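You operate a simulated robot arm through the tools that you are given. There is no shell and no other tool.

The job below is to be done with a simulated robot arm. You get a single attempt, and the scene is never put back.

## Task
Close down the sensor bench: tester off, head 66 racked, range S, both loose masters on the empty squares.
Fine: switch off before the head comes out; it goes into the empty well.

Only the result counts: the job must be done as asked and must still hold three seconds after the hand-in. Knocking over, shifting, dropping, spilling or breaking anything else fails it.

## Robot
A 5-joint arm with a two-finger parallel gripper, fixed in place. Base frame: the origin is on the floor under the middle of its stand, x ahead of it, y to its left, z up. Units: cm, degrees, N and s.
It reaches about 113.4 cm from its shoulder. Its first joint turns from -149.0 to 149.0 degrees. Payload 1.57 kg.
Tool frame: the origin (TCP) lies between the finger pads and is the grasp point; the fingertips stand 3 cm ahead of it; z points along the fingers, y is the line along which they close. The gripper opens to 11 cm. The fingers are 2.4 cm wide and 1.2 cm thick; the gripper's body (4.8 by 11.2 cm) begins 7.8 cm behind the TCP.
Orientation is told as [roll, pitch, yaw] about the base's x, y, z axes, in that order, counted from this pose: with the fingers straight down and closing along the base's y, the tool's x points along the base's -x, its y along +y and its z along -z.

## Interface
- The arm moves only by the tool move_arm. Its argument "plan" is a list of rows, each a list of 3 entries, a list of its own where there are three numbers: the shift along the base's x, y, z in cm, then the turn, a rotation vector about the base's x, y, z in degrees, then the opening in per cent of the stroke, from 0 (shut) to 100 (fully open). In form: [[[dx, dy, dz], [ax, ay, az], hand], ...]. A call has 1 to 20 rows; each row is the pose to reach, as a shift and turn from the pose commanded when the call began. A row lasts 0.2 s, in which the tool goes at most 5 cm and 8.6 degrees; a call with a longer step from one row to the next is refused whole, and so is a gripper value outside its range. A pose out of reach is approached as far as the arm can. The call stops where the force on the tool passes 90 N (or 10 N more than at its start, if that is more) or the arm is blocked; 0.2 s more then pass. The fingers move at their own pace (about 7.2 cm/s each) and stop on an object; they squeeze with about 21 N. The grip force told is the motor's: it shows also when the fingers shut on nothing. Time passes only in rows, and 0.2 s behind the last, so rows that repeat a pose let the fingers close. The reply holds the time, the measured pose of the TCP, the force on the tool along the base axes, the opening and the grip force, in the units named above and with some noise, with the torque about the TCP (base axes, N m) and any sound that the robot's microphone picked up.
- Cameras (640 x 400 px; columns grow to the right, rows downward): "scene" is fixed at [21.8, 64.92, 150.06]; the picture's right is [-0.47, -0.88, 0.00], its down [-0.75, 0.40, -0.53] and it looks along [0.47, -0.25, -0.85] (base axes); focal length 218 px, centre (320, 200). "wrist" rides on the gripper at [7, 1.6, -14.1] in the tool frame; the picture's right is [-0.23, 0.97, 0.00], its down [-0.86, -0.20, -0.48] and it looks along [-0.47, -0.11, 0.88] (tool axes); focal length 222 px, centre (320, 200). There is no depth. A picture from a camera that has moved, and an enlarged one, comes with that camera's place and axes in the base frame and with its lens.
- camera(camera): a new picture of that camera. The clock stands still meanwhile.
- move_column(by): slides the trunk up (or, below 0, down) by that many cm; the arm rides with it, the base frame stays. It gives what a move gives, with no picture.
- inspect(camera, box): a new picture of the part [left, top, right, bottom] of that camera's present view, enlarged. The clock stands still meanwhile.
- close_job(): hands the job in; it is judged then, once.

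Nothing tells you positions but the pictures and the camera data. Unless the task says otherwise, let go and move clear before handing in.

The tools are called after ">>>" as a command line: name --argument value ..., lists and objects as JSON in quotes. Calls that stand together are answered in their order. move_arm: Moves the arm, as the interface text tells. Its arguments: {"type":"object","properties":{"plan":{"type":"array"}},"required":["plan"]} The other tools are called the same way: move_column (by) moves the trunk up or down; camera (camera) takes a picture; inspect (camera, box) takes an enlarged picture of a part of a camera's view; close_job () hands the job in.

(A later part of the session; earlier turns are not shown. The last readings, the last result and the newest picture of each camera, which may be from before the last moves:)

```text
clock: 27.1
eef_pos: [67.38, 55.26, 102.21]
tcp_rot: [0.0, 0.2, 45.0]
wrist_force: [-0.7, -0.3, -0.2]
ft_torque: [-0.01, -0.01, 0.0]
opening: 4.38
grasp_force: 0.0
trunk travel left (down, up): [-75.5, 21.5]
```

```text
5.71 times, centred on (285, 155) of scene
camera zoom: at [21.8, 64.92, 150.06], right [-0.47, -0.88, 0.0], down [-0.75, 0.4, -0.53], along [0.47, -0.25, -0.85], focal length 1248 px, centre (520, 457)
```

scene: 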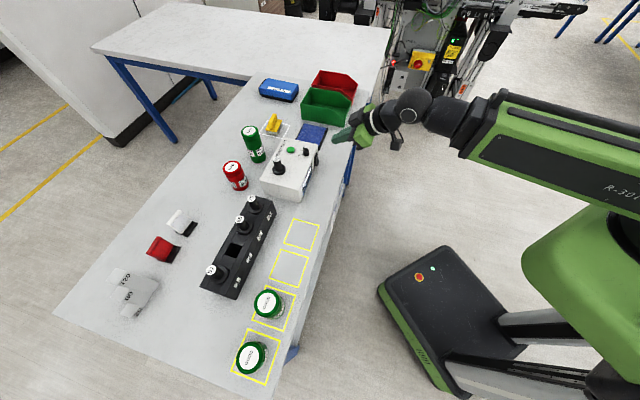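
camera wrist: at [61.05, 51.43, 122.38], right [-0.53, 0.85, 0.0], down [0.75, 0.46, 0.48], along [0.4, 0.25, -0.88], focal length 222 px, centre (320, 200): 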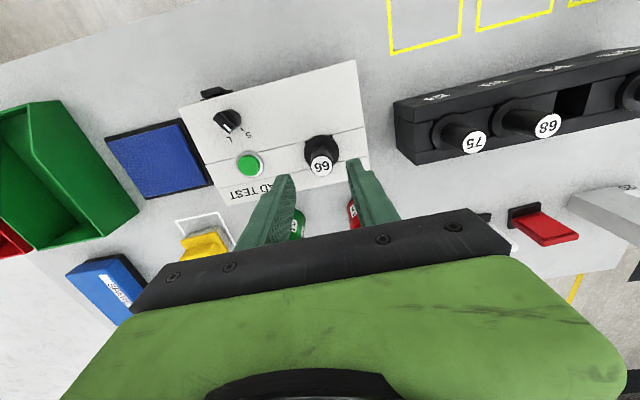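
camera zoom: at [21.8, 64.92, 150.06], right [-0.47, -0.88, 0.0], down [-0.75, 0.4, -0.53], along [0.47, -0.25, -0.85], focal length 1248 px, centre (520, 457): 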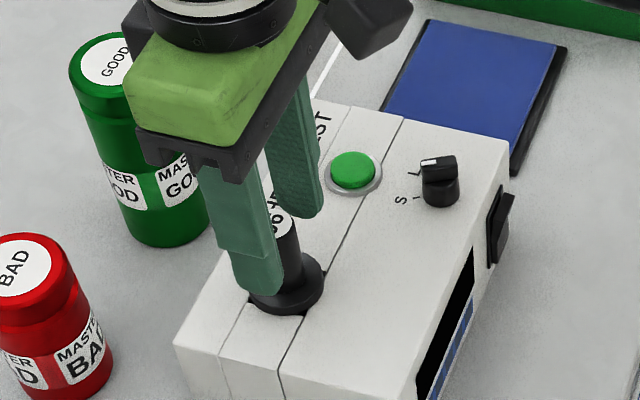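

The stem is centred between the fingers. I'll lower 1.0 cm more and close.

>>> move_column --by -1.0

>>> move_arm --plan '[[[0, 0, 0], [0, 0, 0], 25], [[0, 0, 0], [0, 0, 0], 12], [[0, 0, 0], [0, 0, 0], 10], [[0, 0, 0], [0, 0, 0], 10], [[0, 0, 0], [0, 0, 0], 10]]'

>>> inspect --camera "wrist" --box '[250, 110, 410, 240]'

```text
clock: 27.7
eef_pos: [67.31, 55.2, 101.29]
tcp_rot: [0.0, 0.1, 44.9]
wrist_force: [-0.4, -0.8, 0.3]
ft_torque: [-0.01, -0.02, -0.01]
opening: 4.4
grasp_force: 0.0
trunk travel left (down, up): [-74.5, 22.5]
```

```text
clock: 28.9
eef_pos: [67.27, 55.23, 101.34]
tcp_rot: [0.0, 0.2, 45.0]
wrist_force: [-0.3, 1.6, -1.0]
ft_torque: [0.07, 0.07, 0.03]
opening: 2.28
grasp_force: 21.0
trunk travel left (down, up): [-74.5, 22.5]
```

```text
3.08 times, centred on (330, 175) of wrist
camera zoom: at [61.22, 51.64, 115.38], right [-0.53, 0.85, 0.0], down [0.75, 0.46, 0.48], along [0.4, 0.25, -0.88], focal length 684 px, centre (289, 277)
```

zoom: 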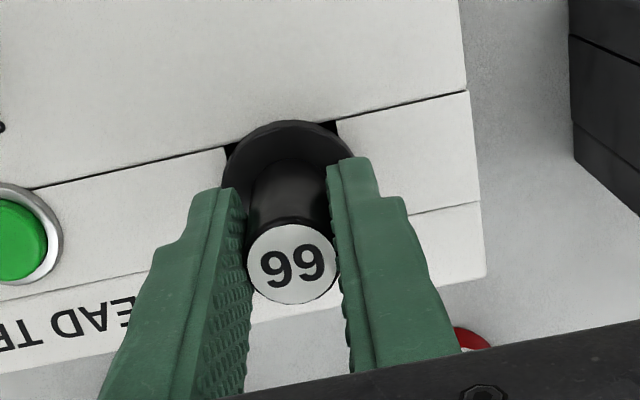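

The stem is gripped at 2.28 cm. I'll pull straight up a little first and check that the tester stays put.

>>> move_column --by 3

>>> inspect --camera "scene" --box '[250, 120, 320, 190]'

>>> camera --camera "wrist"

```text
clock: 29.6
eef_pos: [67.19, 55.27, 104.16]
tcp_rot: [0.0, 0.1, 44.9]
wrist_force: [0.2, 0.0, -1.2]
ft_torque: [0.0, 0.0, -0.02]
opening: 2.28
grasp_force: 21.1
trunk travel left (down, up): [-77.5, 19.5]
```

```text
5.71 times, centred on (285, 155) of scene
camera zoom: at [21.8, 64.92, 150.06], right [-0.47, -0.88, 0.0], down [-0.75, 0.4, -0.53], along [0.47, -0.25, -0.85], focal length 1248 px, centre (520, 457)
```

zoom: 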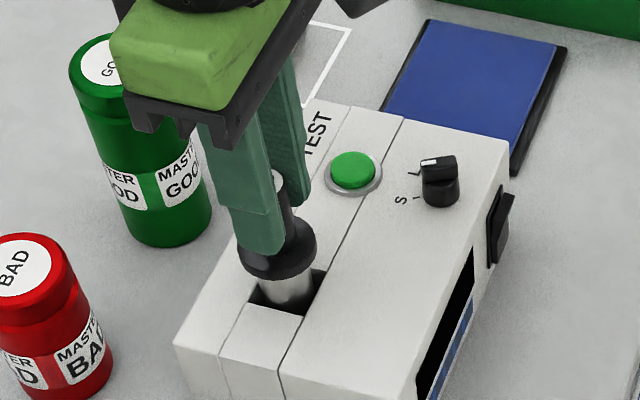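

```text
taken
camera wrist: at [61.23, 51.63, 118.38], right [-0.53, 0.85, 0.0], down [0.75, 0.46, 0.48], along [0.4, 0.25, -0.88], focal length 222 px, centre (320, 200)
```

wrist: 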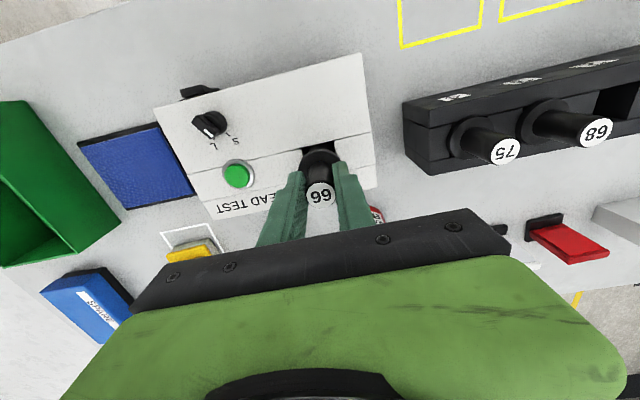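

Head 66 comes out cleanly with a metal plug under the flange, and the tester hasn't moved. I'll lift it well above the rack heads.

>>> move_column --by 11

>>> inspect --camera "scene" --box '[220, 90, 340, 210]'

>>> camera --camera "wrist"

```text
clock: 31.1
eef_pos: [67.28, 55.28, 115.15]
tcp_rot: [0.0, 0.2, 45.0]
wrist_force: [-0.1, -0.3, -0.5]
ft_torque: [-0.03, -0.01, -0.02]
opening: 2.25
grasp_force: 21.1
trunk travel left (down, up): [-88.5, 8.5]
```

```text
3.33 times, centred on (280, 150) of scene
camera zoom: at [21.8, 64.92, 150.06], right [-0.47, -0.88, 0.0], down [-0.75, 0.4, -0.53], along [0.47, -0.25, -0.85], focal length 728 px, centre (453, 367)
```

zoom: 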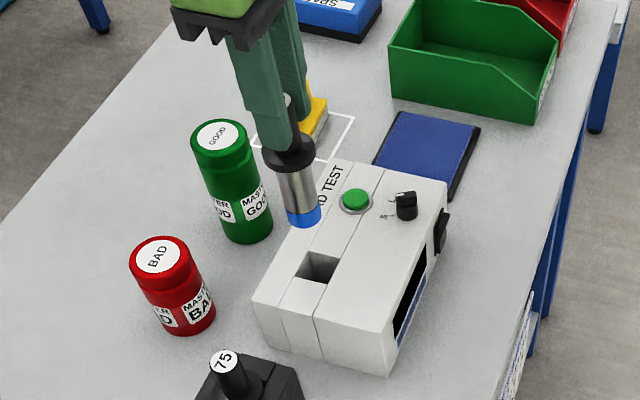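

```text
taken
camera wrist: at [61.24, 51.64, 129.37], right [-0.53, 0.85, 0.0], down [0.75, 0.46, 0.48], along [0.4, 0.25, -0.88], focal length 222 px, centre (320, 200)
```

wrist: 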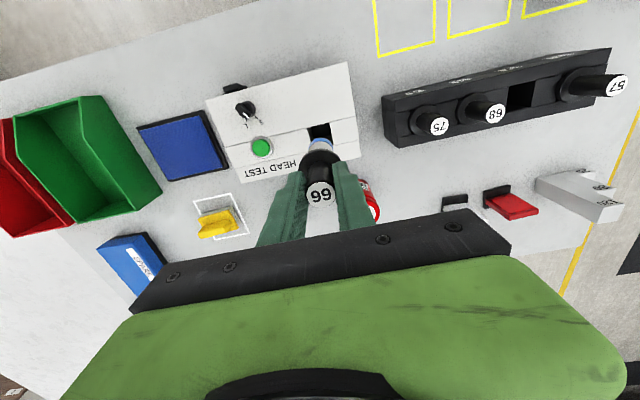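

The plug is about 3 cm across and reaches about 12 cm below the grasp point. I'll rise 3 cm more and carry the head over well 2, which I place near (48.7, 75.75), keeping the same yaw.

>>> move_column --by 3

>>> move_arm --plan '[[[-2, 2.2, 0], [0, 0, 0], 10], [[-4.6, 5, 0], [0, 0, 0], 10], [[-7.4, 8, 0], [0, 0, 0], 10], [[-10.2, 11.1, 0], [0, 0, 0], 10], [[-13, 14.2, 0], [0, 0, 0], 10], [[-15.6, 17, 0], [0, 0, 0], 10], [[-17.6, 19.2, 0], [0, 0, 0], 10], [[-18.6, 20.3, 0], [0, 0, 0], 10], [[-18.6, 20.3, 0], [0, 0, 0], 10]]'

>>> camera --camera "wrist"

>>> inspect --camera "wrist" --box '[250, 80, 400, 200]'

>>> inspect --camera "scene" --box '[180, 170, 300, 300]'

```text
clock: 31.8
eef_pos: [67.32, 55.36, 118.33]
tcp_rot: [-0.1, 0.2, 45.0]
wrist_force: [0.0, 0.4, -0.5]
ft_torque: [0.0, 0.02, -0.02]
opening: 2.27
grasp_force: 21.4
trunk travel left (down, up): [-91.5, 5.5]
```

```text
clock: 33.8
eef_pos: [48.55, 75.78, 118.15]
tcp_rot: [-0.1, 0.2, 45.0]
wrist_force: [1.3, -0.2, -0.1]
ft_torque: [-0.03, -0.02, -0.01]
opening: 2.27
grasp_force: 20.7
trunk travel left (down, up): [-91.5, 5.5]
```

```text
taken
camera wrist: at [42.52, 72.12, 132.38], right [-0.53, 0.85, 0.0], down [0.75, 0.46, 0.48], along [0.4, 0.25, -0.88], focal length 222 px, centre (320, 200)
```

wrist: 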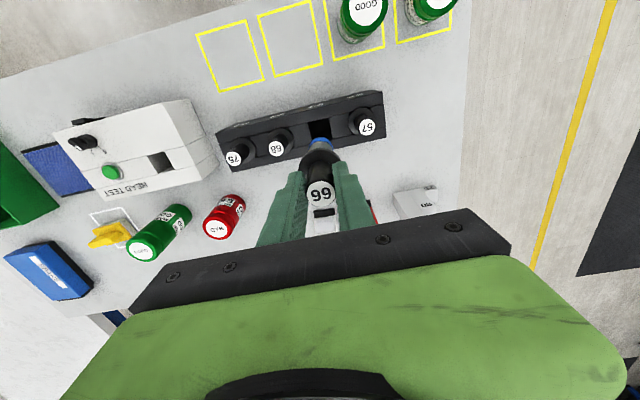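

```text
3.33 times, centred on (325, 140) of wrist
camera zoom: at [42.52, 72.12, 132.38], right [-0.53, 0.85, 0.0], down [0.75, 0.46, 0.48], along [0.4, 0.25, -0.88], focal length 740 px, centre (303, 400)
```

zoom: 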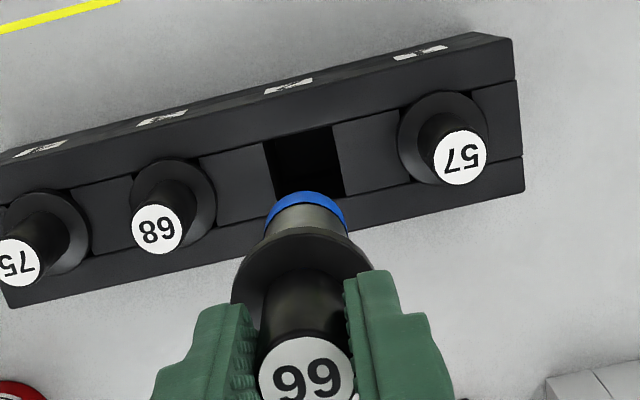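

```text
3.08 times, centred on (240, 235) of scene
camera zoom: at [21.8, 64.92, 150.06], right [-0.47, -0.88, 0.0], down [-0.75, 0.4, -0.53], along [0.47, -0.25, -0.85], focal length 672 px, centre (566, 92)
```

zoom: 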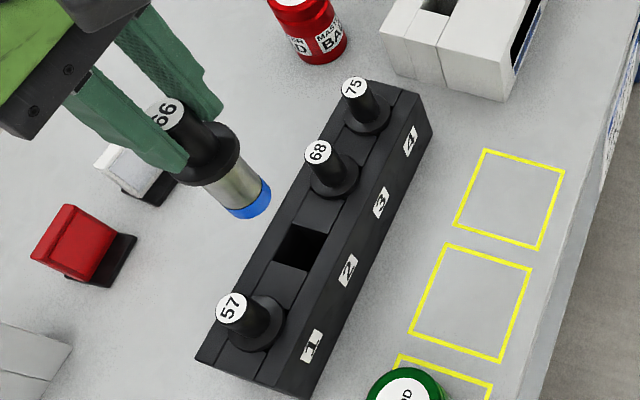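

The hole lines up with the hand's axis to within a few millimetres. I'll lower until the plug tip is about 2 cm above the rack and check the fit before inserting.

>>> move_column --by -6.5

>>> inspect --camera "wrist" --box '[250, 80, 400, 200]'

>>> inspect --camera "scene" --box '[190, 190, 270, 270]'

```text
clock: 34.9
eef_pos: [48.65, 75.69, 111.58]
tcp_rot: [0.0, 0.2, 45.0]
wrist_force: [0.4, -0.9, -1.5]
ft_torque: [0.03, 0.0, -0.02]
opening: 2.27
grasp_force: 20.8
trunk travel left (down, up): [-85.0, 12.0]
```

```text
3.33 times, centred on (325, 140) of wrist
camera zoom: at [42.55, 72.08, 125.89], right [-0.53, 0.85, 0.0], down [0.75, 0.46, 0.48], along [0.4, 0.25, -0.88], focal length 740 px, centre (303, 400)
```

zoom: 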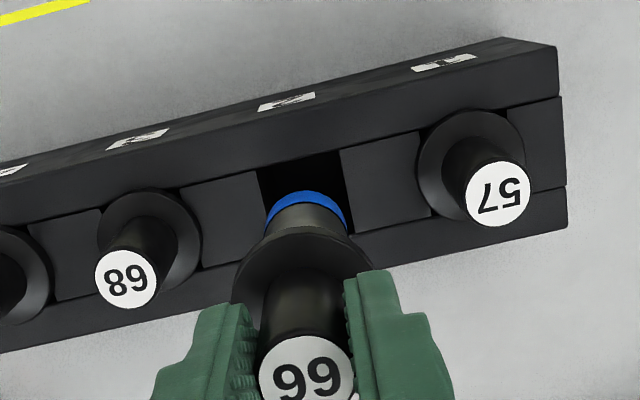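

```text
5.00 times, centred on (230, 230) of scene
camera zoom: at [21.8, 64.92, 150.06], right [-0.47, -0.88, 0.0], down [-0.75, 0.4, -0.53], along [0.47, -0.25, -0.85], focal length 1092 px, centre (770, 50)
```

zoom: 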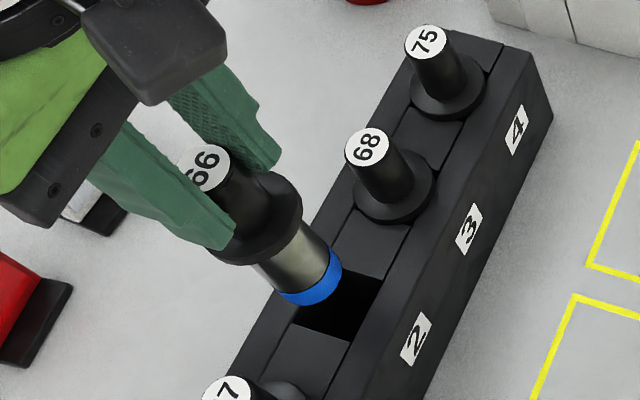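

Hole and plug line up in both views; the hole is about 3.4 cm and the plug about 3.05 cm. I'll lower to just above the hole and check once more.

>>> move_column --by -3.2

>>> inspect --camera "wrist" --box '[270, 100, 370, 190]'

>>> inspect --camera "scene" --box '[205, 205, 265, 265]'

```text
clock: 35.6
eef_pos: [48.64, 75.77, 108.55]
tcp_rot: [0.1, 0.3, 44.9]
wrist_force: [-0.1, -0.2, -0.5]
ft_torque: [-0.05, 0.01, 0.03]
opening: 2.27
grasp_force: 20.8
trunk travel left (down, up): [-81.8, 15.2]
```

```text
4.44 times, centred on (320, 145) of wrist
camera zoom: at [42.56, 72.1, 122.67], right [-0.53, 0.85, 0.0], down [0.75, 0.46, 0.48], along [0.4, 0.25, -0.88], focal length 987 px, centre (320, 444)
```

zoom: 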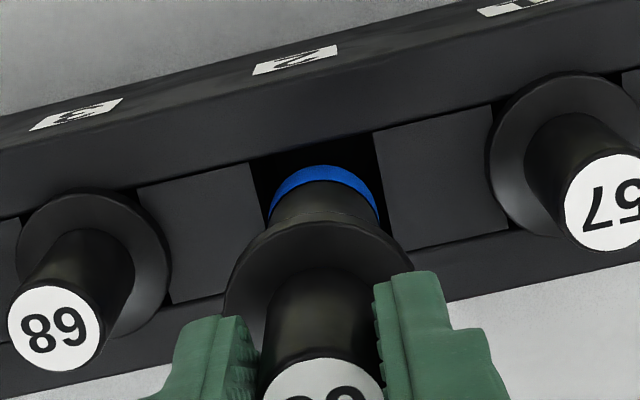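

```text
6.67 times, centred on (235, 235) of scene
camera zoom: at [21.8, 64.92, 150.06], right [-0.47, -0.88, 0.0], down [-0.75, 0.4, -0.53], along [0.47, -0.25, -0.85], focal length 1456 px, centre (887, -33)
```

zoom: 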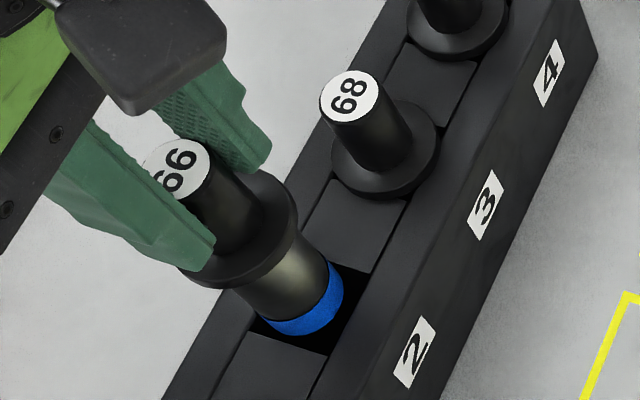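

Both views show the plug right above the hole. I'll lower into it in stages and watch the force.

>>> move_column --by -1.6

>>> inspect --camera "wrist" --box '[270, 100, 370, 190]'

>>> inspect --camera "scene" --box '[205, 205, 265, 265]'

```text
clock: 36.3
eef_pos: [48.61, 75.66, 106.89]
tcp_rot: [0.0, 0.2, 45.0]
wrist_force: [-3.4, -3.7, -2.2]
ft_torque: [-0.37, 0.23, 0.01]
opening: 2.27
grasp_force: 20.7
trunk travel left (down, up): [-80.2, 16.8]
```

```text
4.44 times, centred on (320, 145) of wrist
camera zoom: at [42.52, 72.08, 121.09], right [-0.53, 0.85, 0.0], down [0.75, 0.46, 0.47], along [0.4, 0.25, -0.88], focal length 987 px, centre (320, 444)
```

zoom: 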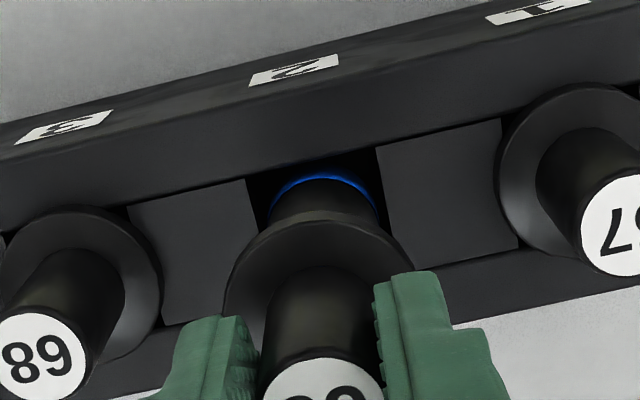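

```text
6.67 times, centred on (235, 235) of scene
camera zoom: at [21.8, 64.92, 150.06], right [-0.47, -0.88, 0.0], down [-0.75, 0.4, -0.53], along [0.47, -0.25, -0.85], focal length 1456 px, centre (887, -33)
```

zoom: 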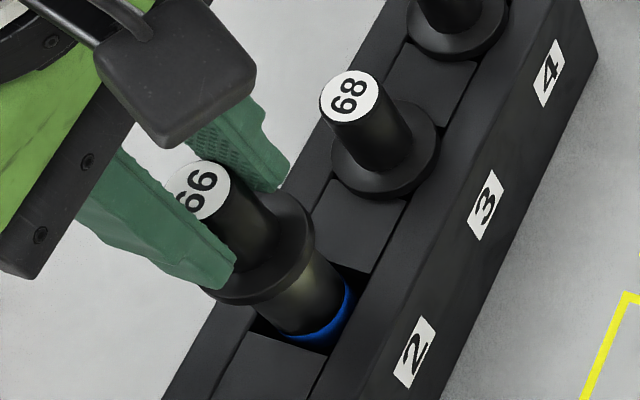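

The plug is entering with a light push back from the far wall. I'll ease 0.14 cm toward the robot and lower again.

>>> move_arm --plan '[[[-0.1, -0.1, 0], [0, 0, 0], 10], [[-0.1, -0.1, 0], [0, 0, 0], 10]]'

>>> move_column --by -1.0

```text
clock: 36.9
eef_pos: [48.5, 75.56, 106.9]
tcp_rot: [0.1, 0.2, 45.0]
wrist_force: [-0.2, -0.1, -1.3]
ft_torque: [0.0, -0.01, 0.0]
opening: 2.28
grasp_force: 21.0
trunk travel left (down, up): [-80.2, 16.8]
```

```text
clock: 37.4
eef_pos: [48.56, 75.61, 106.04]
tcp_rot: [0.0, 0.2, 45.0]
wrist_force: [-0.6, 0.8, -1.1]
ft_torque: [0.04, 0.0, 0.01]
opening: 2.29
grasp_force: 21.3
trunk travel left (down, up): [-79.2, 17.8]
```

There's no contact force now. I'll continue down to near the seated height.

>>> move_column --by -2.0

>>> move_column --by -1.8

>>> inspect --camera "scene" --box '[195, 185, 275, 275]'

>>> inspect --camera "wrist" --box '[250, 90, 410, 210]'

```text
clock: 38.1
eef_pos: [48.53, 75.6, 103.87]
tcp_rot: [0.0, 0.2, 45.1]
wrist_force: [0.3, -0.2, -0.7]
ft_torque: [0.01, 0.0, 0.03]
opening: 2.27
grasp_force: 20.8
trunk travel left (down, up): [-77.2, 19.8]
```

```text
clock: 38.8
eef_pos: [48.46, 75.46, 102.18]
tcp_rot: [0.0, 0.2, 45.0]
wrist_force: [0.5, 0.2, -0.2]
ft_torque: [0.01, -0.03, 0.01]
opening: 2.28
grasp_force: 20.8
trunk travel left (down, up): [-75.4, 21.6]
```

```text
4.44 times, centred on (235, 230) of scene
camera zoom: at [21.8, 64.92, 150.06], right [-0.47, -0.88, 0.0], down [-0.75, 0.4, -0.53], along [0.47, -0.25, -0.85], focal length 971 px, centre (698, 67)
```

zoom: 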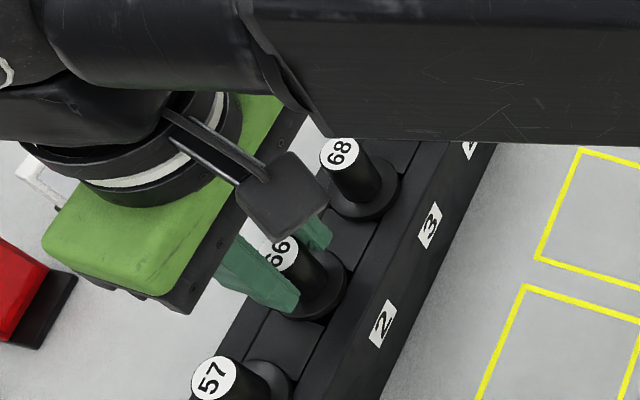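

```text
3.33 times, centred on (330, 150) of wrist
camera zoom: at [42.46, 71.98, 116.28], right [-0.53, 0.85, 0.0], down [0.75, 0.46, 0.48], along [0.4, 0.25, -0.88], focal length 740 px, centre (287, 367)
```

zoom: 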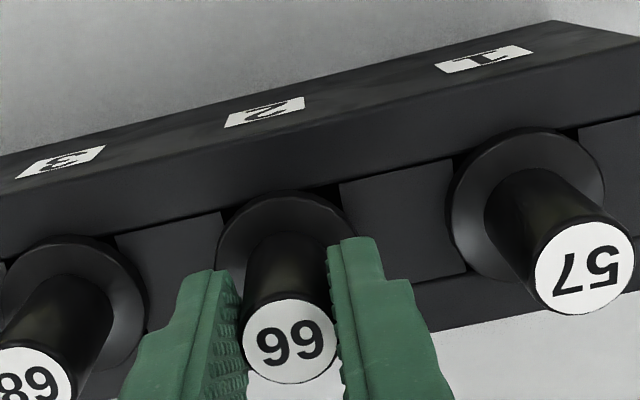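

The head is nearly home. I'll lower the last centimetre in small steps until the flange seats.

>>> move_column --by -0.6

>>> move_column --by -0.3

```text
clock: 39.3
eef_pos: [48.42, 75.6, 101.61]
tcp_rot: [0.1, 0.1, 45.1]
wrist_force: [1.6, 3.7, 10.8]
ft_torque: [0.17, -0.29, 0.04]
opening: 2.24
grasp_force: 21.4
trunk travel left (down, up): [-74.8, 22.2]
```

```text
clock: 39.8
eef_pos: [48.39, 75.6, 101.34]
tcp_rot: [0.0, 0.2, 45.1]
wrist_force: [-1.2, 1.1, 7.4]
ft_torque: [0.17, 0.01, 0.01]
opening: 2.28
grasp_force: 21.0
trunk travel left (down, up): [-74.5, 22.5]
```

Trunk height now matches the height where I gripped the head when it was seated in the tester, and there's a light upward force, so it's seated. I'll check and then release.

>>> inspect --camera "wrist" --box '[250, 90, 410, 210]'

>>> move_arm --plan '[[[0, 0, 0], [0, 0, 0], 25], [[0, 0, 0], [0, 0, 0], 32], [[0, 0, 0], [0, 0, 0], 32]]'

>>> inspect --camera "wrist" --box '[250, 90, 410, 210]'

```text
3.33 times, centred on (330, 150) of wrist
camera zoom: at [42.38, 71.91, 115.44], right [-0.53, 0.85, 0.0], down [0.75, 0.46, 0.47], along [0.4, 0.25, -0.88], focal length 740 px, centre (287, 367)
```

zoom: 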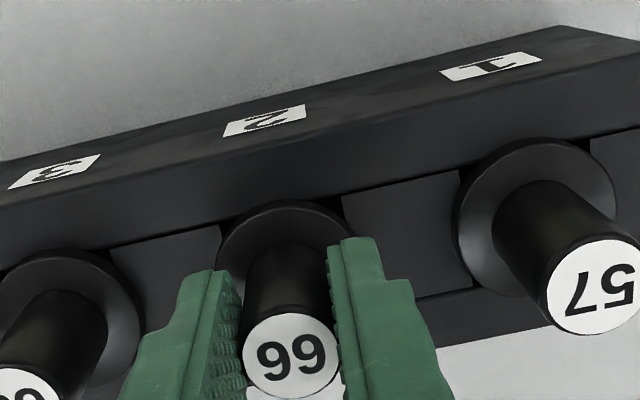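

```text
clock: 40.6
eef_pos: [48.49, 75.55, 101.19]
tcp_rot: [0.1, 0.1, 44.9]
wrist_force: [0.1, 0.0, 0.9]
ft_torque: [-0.01, 0.01, 0.02]
opening: 3.54
grasp_force: 0.1
trunk travel left (down, up): [-74.5, 22.5]
```

```text
3.33 times, centred on (330, 150) of wrist
camera zoom: at [42.45, 71.98, 115.38], right [-0.53, 0.85, 0.0], down [0.75, 0.46, 0.48], along [0.4, 0.25, -0.88], focal length 740 px, centre (287, 367)
```

zoom: 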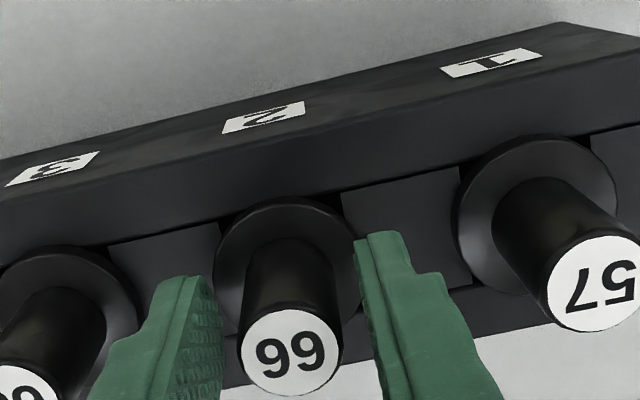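

Released; head 66 stands in well 2. I'll raise the hand and check from the scene camera.

>>> move_column --by 12

>>> camera --camera "wrist"

>>> inspect --camera "wrist" --box '[180, 80, 420, 200]'

>>> camera --camera "scene"

```text
clock: 42.1
eef_pos: [48.6, 75.52, 113.24]
tcp_rot: [0.0, 0.3, 45.0]
wrist_force: [-0.1, 0.1, -0.6]
ft_torque: [0.01, 0.0, -0.04]
opening: 3.52
grasp_force: 0.0
trunk travel left (down, up): [-86.5, 10.5]
```

```text
taken
camera wrist: at [42.45, 72.0, 127.37], right [-0.53, 0.85, 0.0], down [0.75, 0.46, 0.48], along [0.4, 0.25, -0.88], focal length 222 px, centre (320, 200)
```

wrist: 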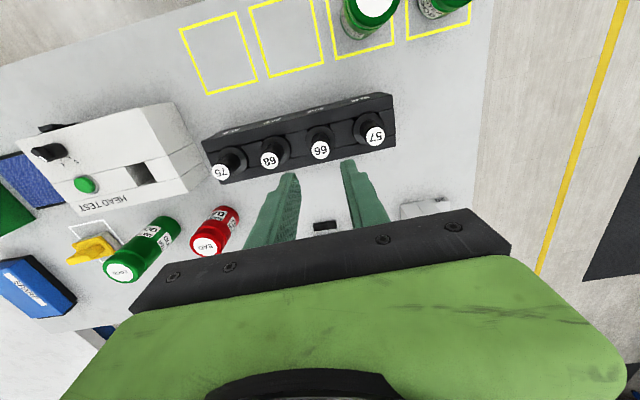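

```text
2.67 times, centred on (300, 140) of wrist
camera zoom: at [42.45, 72.0, 127.37], right [-0.53, 0.85, 0.0], down [0.75, 0.46, 0.48], along [0.4, 0.25, -0.88], focal length 592 px, centre (373, 360)
```

zoom: 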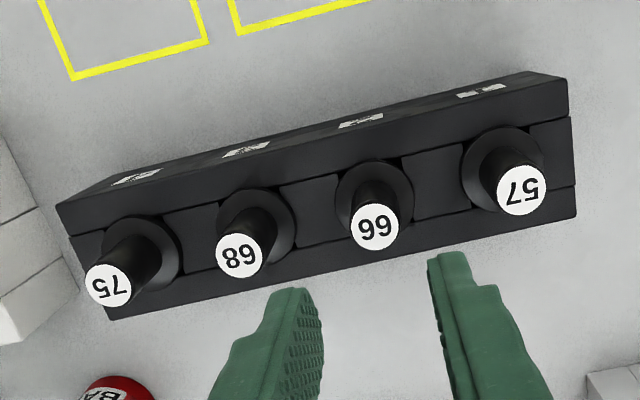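

```text
taken
```

scene: 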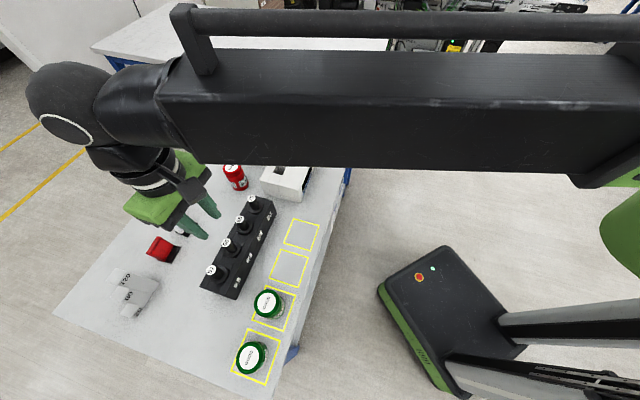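

Head 66 sits in well 2 in line with the others. Next are the loose masters: BAD near (74.6, 68.2) with its top at about 97.6, and GOOD near (82.6, 58.5) with its top at about 101.5. I'll move over BAD at a safe height with the gripper open.

>>> move_arm --plan '[[[2, -0.6, 0], [0, 0, 0], 50], [[5.5, -1.6, 0], [0, 0, 0], 80], [[9.5, -2.8, 0], [0, 0, 0], 80], [[13.5, -3.9, 0], [0, 0, 0], 80], [[17.5, -5.1, 0], [0, 0, 0], 80], [[21.5, -6.3, 0], [0, 0, 0], 80], [[24.5, -7.1, 0], [0, 0, 0], 80], [[26.07, -7.6, 0], [0, 0, 0], 80], [[26.07, -7.6, 0], [0, 0, 0], 80]]'

>>> camera --camera "wrist"

>>> inspect --camera "wrist" --box '[230, 100, 430, 230]'

>>> camera --camera "scene"

```text
clock: 44.1
eef_pos: [68.72, 62.88, 113.2]
tcp_rot: [0.1, 0.1, 44.9]
wrist_force: [0.8, 0.5, -0.3]
ft_torque: [0.0, -0.02, 0.01]
opening: 8.81
grasp_force: 0.0
out of reach, approached as far as the arm can: row 3, 4, 5, 6, 7, 8, 9
trunk travel left (down, up): [-86.5, 10.5]
```

```text
taken
camera wrist: at [62.63, 59.25, 127.37], right [-0.53, 0.85, 0.0], down [0.75, 0.46, 0.48], along [0.4, 0.25, -0.88], focal length 222 px, centre (320, 200)
```

wrist: 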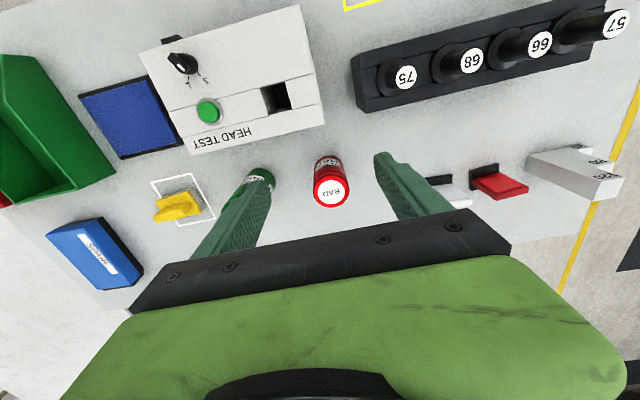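

```text
3.08 times, centred on (330, 165) of wrist
camera zoom: at [62.63, 59.25, 127.37], right [-0.53, 0.85, 0.0], down [0.75, 0.46, 0.48], along [0.4, 0.25, -0.88], focal length 684 px, centre (289, 308)
```

zoom: 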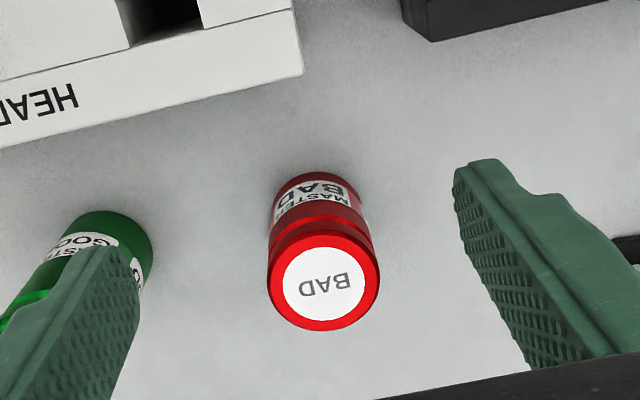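

```text
taken
```

scene: 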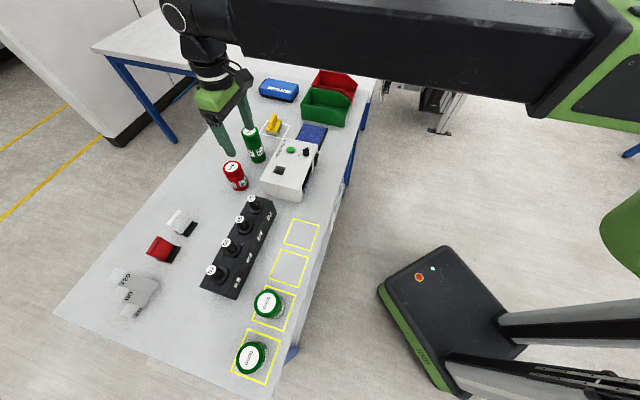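

Upright reach ends at a radius of about 93 cm and both loose masters stand at about 101 cm. I'll tilt the hand about 25° outward, in the radial plane with the fingers closing sideways, and keep that tilt through lifting and placing so each master stays vertical.

>>> move_arm --plan '[[[1.3, 1.3, 0.2], [4.2, -4.6, -0.6], 80], [[2.7, 2.7, 0.7], [8.4, -9.2, -1.2], 80], [[4, 4.1, 1.4], [12.6, -13.8, -1.8], 80], [[5.4, 5.4, 2.2], [16.9, -18.4, -2.3], 80], [[5.4, 5.4, 2.2], [16.9, -18.4, -2.3], 80]]'

>>> camera --camera "wrist"

>>> inspect --camera "wrist" --box '[230, 50, 430, 230]'

>>> inspect --camera "scene" --box '[180, 60, 340, 210]'

```text
clock: 45.3
eef_pos: [74.1, 68.19, 115.33]
tcp_rot: [-0.6, -24.8, 42.8]
wrist_force: [-0.1, 0.0, -0.2]
ft_torque: [0.02, 0.01, 0.02]
opening: 8.82
grasp_force: 0.1
trunk travel left (down, up): [-86.5, 10.5]
```

```text
taken
camera wrist: at [63.83, 61.27, 125.31], right [-0.51, 0.86, 0.09], down [0.55, 0.25, 0.8], along [0.66, 0.45, -0.6], focal length 222 px, centre (320, 200)
```

wrist: 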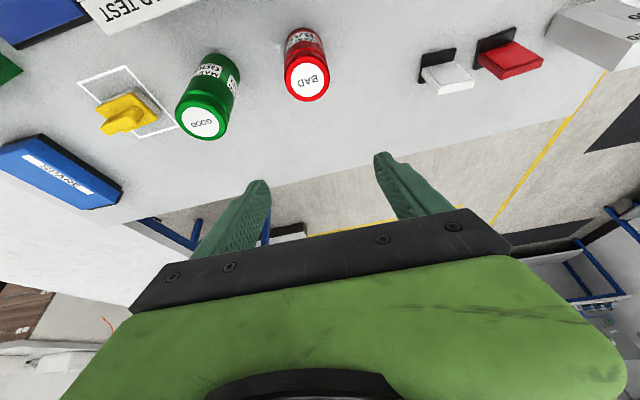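

```text
2.22 times, centred on (330, 140) of wrist
camera zoom: at [63.83, 61.27, 125.31], right [-0.51, 0.86, 0.09], down [0.55, 0.25, 0.8], along [0.66, 0.45, -0.6], focal length 494 px, centre (298, 333)
```

zoom: 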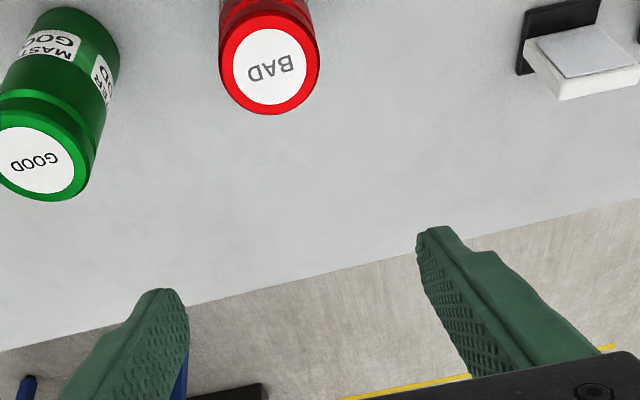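

```text
2.67 times, centred on (260, 135) of scene
camera zoom: at [21.8, 64.92, 150.06], right [-0.47, -0.88, 0.0], down [-0.75, 0.4, -0.53], along [0.47, -0.25, -0.85], focal length 582 px, centre (480, 373)
```

zoom: 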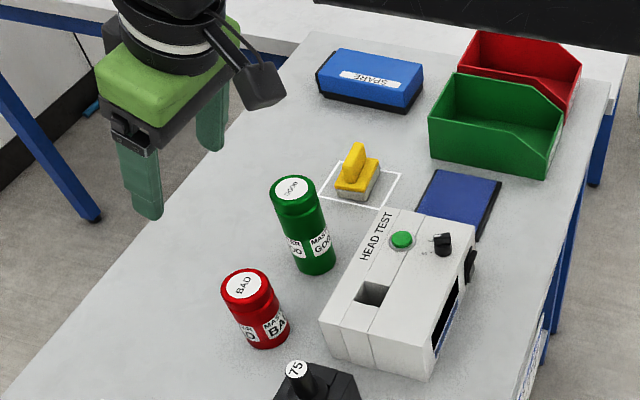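

The hand is tilted right above BAD and aligned with it to within about 1-2 mm. I'll lower in stages with the gripper open.

>>> move_column --by -12

>>> camera --camera "wrist"

>>> inspect --camera "scene" --box '[180, 80, 320, 210]'

```text
clock: 46.8
eef_pos: [74.08, 68.1, 103.42]
tcp_rot: [-0.4, -24.8, 42.9]
wrist_force: [0.0, -0.2, 0.2]
ft_torque: [-0.02, -0.01, 0.01]
opening: 8.82
grasp_force: 0.2
trunk travel left (down, up): [-74.5, 22.5]
```

```text
taken
camera wrist: at [63.83, 61.25, 113.32], right [-0.51, 0.86, 0.09], down [0.55, 0.25, 0.79], along [0.66, 0.45, -0.6], focal length 222 px, centre (320, 200)
```

wrist: 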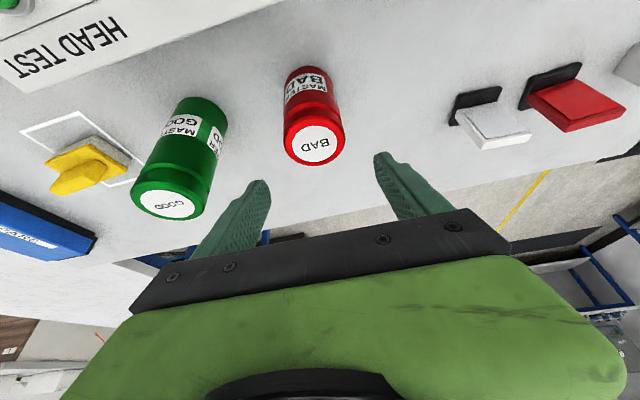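

```text
3.08 times, centred on (250, 145) of scene
camera zoom: at [21.8, 64.92, 150.06], right [-0.47, -0.88, 0.0], down [-0.75, 0.4, -0.53], along [0.47, -0.25, -0.85], focal length 672 px, centre (535, 369)
```

zoom: 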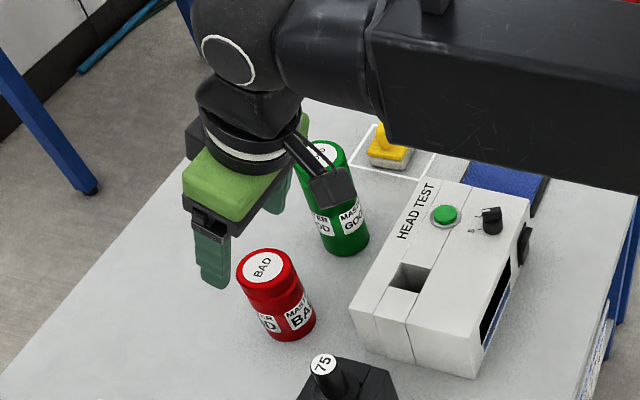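

The clearances look fine: the forearm stays well above the tester and rack. I'll lower to grasp height around BAD.

>>> move_column --by -6

>>> camera --camera "wrist"

>>> inspect --camera "scene" --box '[180, 80, 320, 210]'

```text
clock: 47.8
eef_pos: [74.12, 68.09, 97.46]
tcp_rot: [-0.5, -24.7, 42.8]
wrist_force: [-0.3, -0.5, -0.9]
ft_torque: [-0.01, 0.03, -0.01]
opening: 8.78
grasp_force: 0.0
trunk travel left (down, up): [-68.5, 28.5]
```

```text
taken
camera wrist: at [63.83, 61.25, 107.32], right [-0.51, 0.86, 0.09], down [0.55, 0.25, 0.79], along [0.66, 0.45, -0.6], focal length 222 px, centre (320, 200)
```

wrist: 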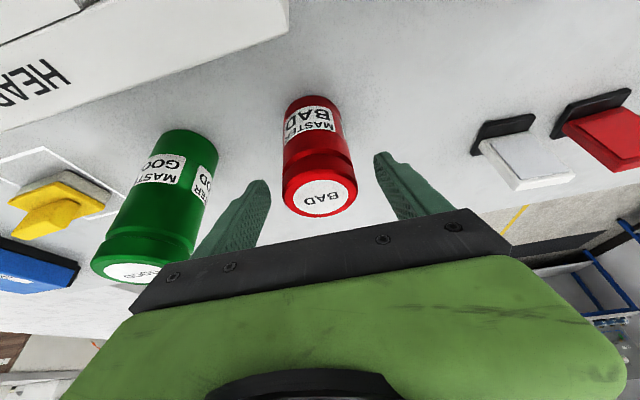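

```text
3.08 times, centred on (250, 145) of scene
camera zoom: at [21.8, 64.92, 150.06], right [-0.47, -0.88, 0.0], down [-0.75, 0.4, -0.53], along [0.47, -0.25, -0.85], focal length 672 px, centre (535, 369)
```

zoom: 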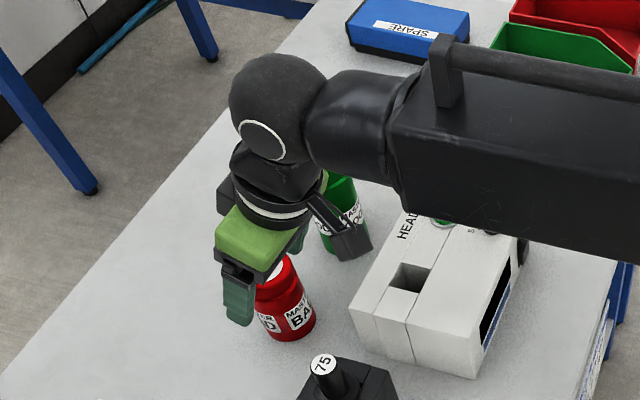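

BAD is between the open fingers. I'll lower the final 3.4 cm and close.

>>> move_column --by -3.4

>>> camera --camera "wrist"

>>> move_arm --plan '[[[0, 0, 0], [0, 0, 0], 65], [[0, 0, 0], [0, 0, 0], 55], [[0, 0, 0], [0, 0, 0], 45], [[0, 0, 0], [0, 0, 0], 42], [[0, 0, 0], [0, 0, 0], 42]]'

>>> camera --camera "wrist"

```text
clock: 48.6
eef_pos: [74.06, 68.14, 93.98]
tcp_rot: [-0.5, -24.8, 42.9]
wrist_force: [0.5, 0.0, -0.6]
ft_torque: [0.01, 0.0, -0.01]
opening: 8.81
grasp_force: 0.1
trunk travel left (down, up): [-65.1, 31.9]
```

```text
taken
camera wrist: at [63.83, 61.25, 103.91], right [-0.51, 0.86, 0.09], down [0.55, 0.25, 0.79], along [0.66, 0.45, -0.6], focal length 222 px, centre (320, 200)
```

wrist: 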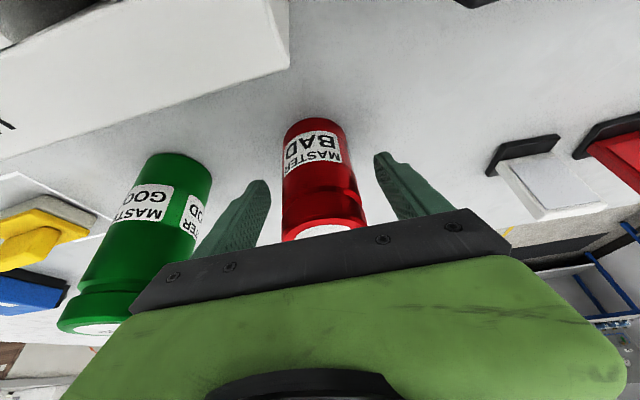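

```text
clock: 49.8
eef_pos: [74.06, 68.24, 93.92]
tcp_rot: [-0.6, -24.8, 42.8]
wrist_force: [0.6, 1.3, 1.3]
ft_torque: [0.14, 0.04, -0.07]
opening: 5.55
grasp_force: 20.3
trunk travel left (down, up): [-65.1, 31.9]
```

```text
taken
camera wrist: at [63.83, 61.26, 103.91], right [-0.51, 0.86, 0.09], down [0.55, 0.25, 0.79], along [0.66, 0.45, -0.6], focal length 222 px, centre (320, 200)
```

wrist: 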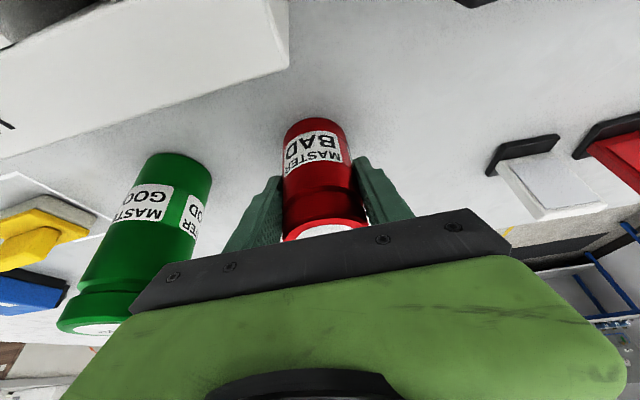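

BAD is gripped (5.55 cm across). I'll lift slightly, check, and then raise it clear of the rack heads.

>>> move_column --by 2

>>> camera --camera "wrist"

>>> inspect --camera "scene" --box '[180, 80, 320, 210]'

```text
clock: 50.5
eef_pos: [74.07, 68.15, 96.0]
tcp_rot: [-0.6, -24.8, 42.8]
wrist_force: [0.1, -0.3, -3.7]
ft_torque: [-0.02, 0.02, -0.02]
opening: 5.51
grasp_force: 21.1
trunk travel left (down, up): [-67.1, 29.9]
```

```text
taken
camera wrist: at [63.86, 61.28, 105.87], right [-0.51, 0.86, 0.09], down [0.55, 0.25, 0.79], along [0.66, 0.45, -0.6], focal length 222 px, centre (320, 200)
```

wrist: 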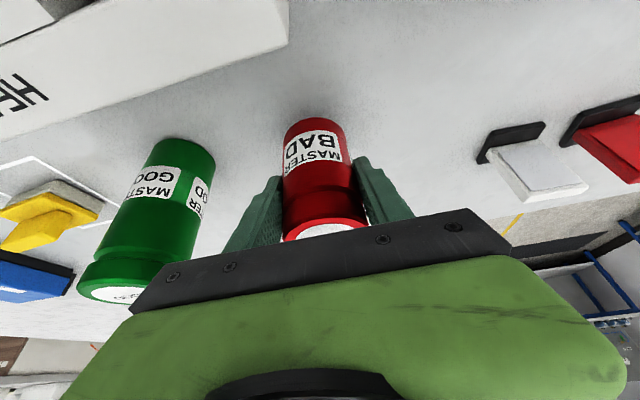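

```text
3.08 times, centred on (250, 145) of scene
camera zoom: at [21.8, 64.92, 150.06], right [-0.47, -0.88, 0.0], down [-0.75, 0.4, -0.53], along [0.47, -0.25, -0.85], focal length 672 px, centre (535, 369)
```

zoom: 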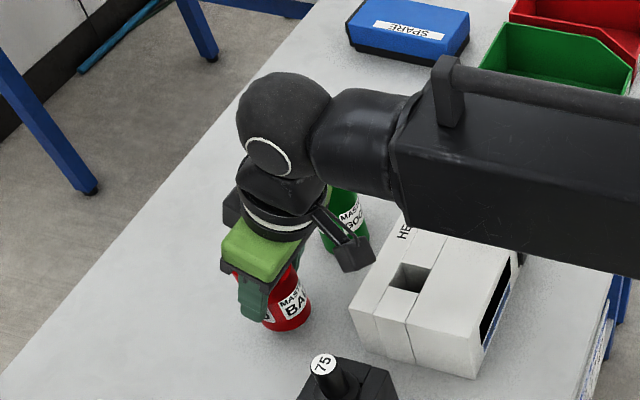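

BAD is held steadily (about 0.37 kg). I'll raise it to travel height and carry it toward the second empty square from the tester, near (40.6, 64.8), keeping orientation fixed.

>>> move_column --by 17

>>> move_arm --plan '[[[-2, -0.2, 0], [0, 0, 0], 42], [[-5, -0.5, 0], [0, 0, 0], 42], [[-9, -0.9, 0], [0, 0, 0], 42], [[-13, -1.3, 0], [0, 0, 0], 42], [[-16, -1.7, 0], [0, 0, 0], 42], [[-17, -1.8, 0], [0, 0, 0], 42]]'

>>> camera --camera "wrist"

```text
clock: 52.4
eef_pos: [73.98, 68.26, 112.94]
tcp_rot: [-0.5, -24.7, 42.9]
wrist_force: [0.5, 0.6, -3.4]
ft_torque: [-0.02, 0.03, 0.0]
opening: 5.53
grasp_force: 21.1
trunk travel left (down, up): [-84.1, 12.9]
```

```text
clock: 53.8
eef_pos: [56.99, 66.42, 113.04]
tcp_rot: [-0.6, -24.9, 42.7]
wrist_force: [0.4, -0.7, -2.6]
ft_torque: [-0.02, -0.01, 0.0]
opening: 5.54
grasp_force: 21.0
trunk travel left (down, up): [-84.1, 12.9]
```

```text
taken
camera wrist: at [46.75, 59.56, 122.88], right [-0.51, 0.86, 0.09], down [0.55, 0.25, 0.8], along [0.66, 0.45, -0.6], focal length 222 px, centre (320, 200)
```

wrist: 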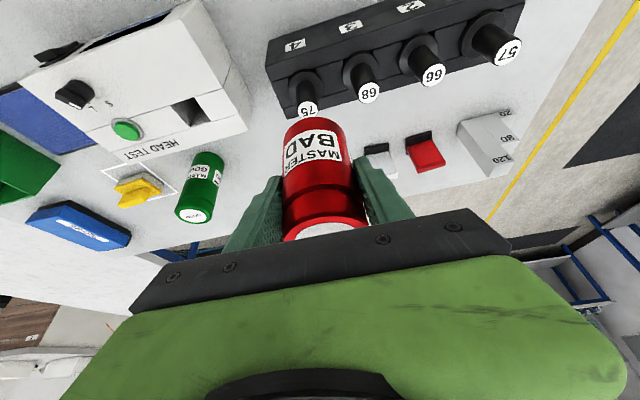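

No problems so far. I'll carry it the rest of the way over the square.

>>> move_arm --plan '[[[-3, -0.3, 0], [0, 0, 0], 42], [[-7, -0.8, 0], [0, 0, 0], 42], [[-11, -1.3, 0], [0, 0, 0], 42], [[-14.5, -1.7, 0], [0, 0, 0], 42], [[-16.3, -1.9, 0], [0, 0, 0], 42], [[-16.3, -1.9, 0], [0, 0, 0], 42]]'

>>> camera --camera "wrist"

>>> camera --camera "scene"

```text
clock: 55.2
eef_pos: [40.68, 64.43, 112.95]
tcp_rot: [-0.6, -24.7, 42.8]
wrist_force: [-0.6, 0.3, -2.9]
ft_torque: [-0.01, 0.0, -0.01]
opening: 5.57
grasp_force: 20.5
trunk travel left (down, up): [-84.1, 12.9]
```

```text
taken
camera wrist: at [30.49, 57.56, 122.89], right [-0.51, 0.86, 0.09], down [0.55, 0.25, 0.79], along [0.66, 0.45, -0.6], focal length 222 px, centre (320, 200)
```

wrist: 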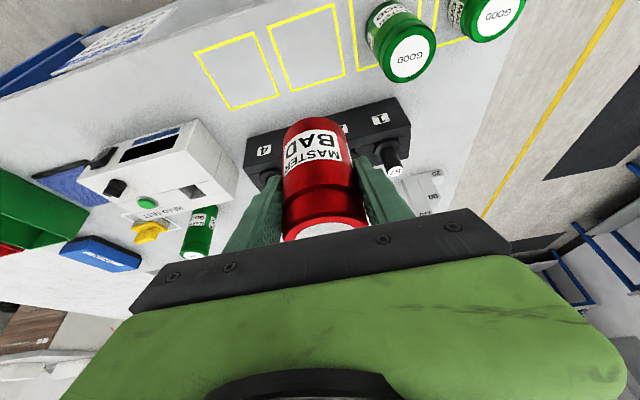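

```text
taken
```

scene: 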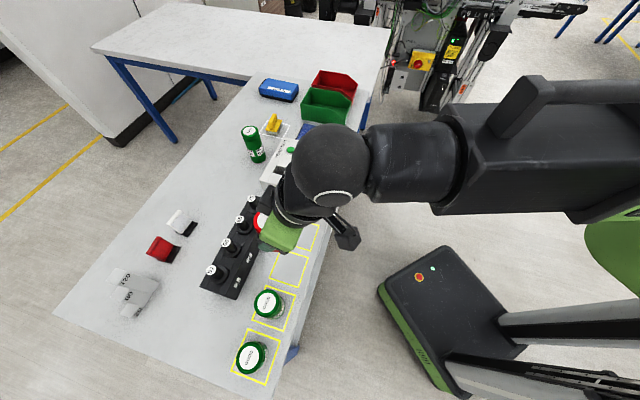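

BAD is over the square. I'll zoom in to measure the square against the held master before lowering.

>>> inspect --camera "wrist" --box '[180, 0, 360, 120]'

>>> inspect --camera "wrist" --box '[240, 60, 400, 240]'

>>> inspect --camera "scene" --box '[230, 190, 350, 290]'

```text
3.33 times, centred on (270, 60) of wrist
camera zoom: at [30.49, 57.56, 122.89], right [-0.51, 0.86, 0.09], down [0.55, 0.25, 0.79], along [0.66, 0.45, -0.6], focal length 740 px, centre (487, 667)
```

zoom: 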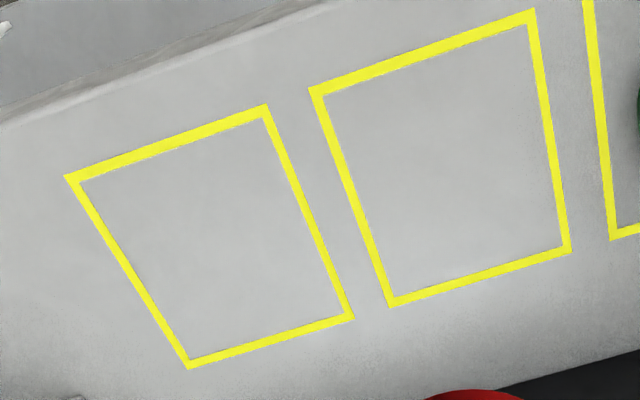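

```text
2.22 times, centred on (320, 150) of wrist
camera zoom: at [30.49, 57.56, 122.89], right [-0.51, 0.86, 0.09], down [0.55, 0.25, 0.79], along [0.66, 0.45, -0.6], focal length 494 px, centre (320, 311)
```

zoom: 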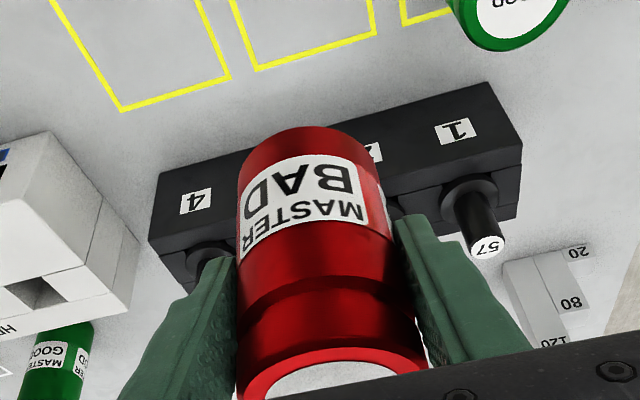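

```text
4.00 times, centred on (290, 240) of scene
camera zoom: at [21.8, 64.92, 150.06], right [-0.47, -0.88, 0.0], down [-0.75, 0.4, -0.53], along [0.47, -0.25, -0.85], focal length 874 px, centre (440, 40)
```

zoom: 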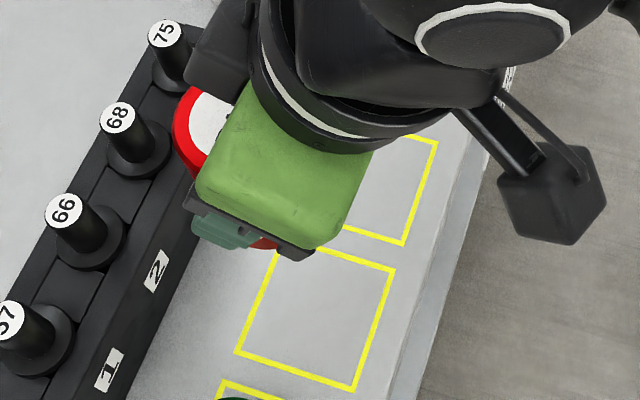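

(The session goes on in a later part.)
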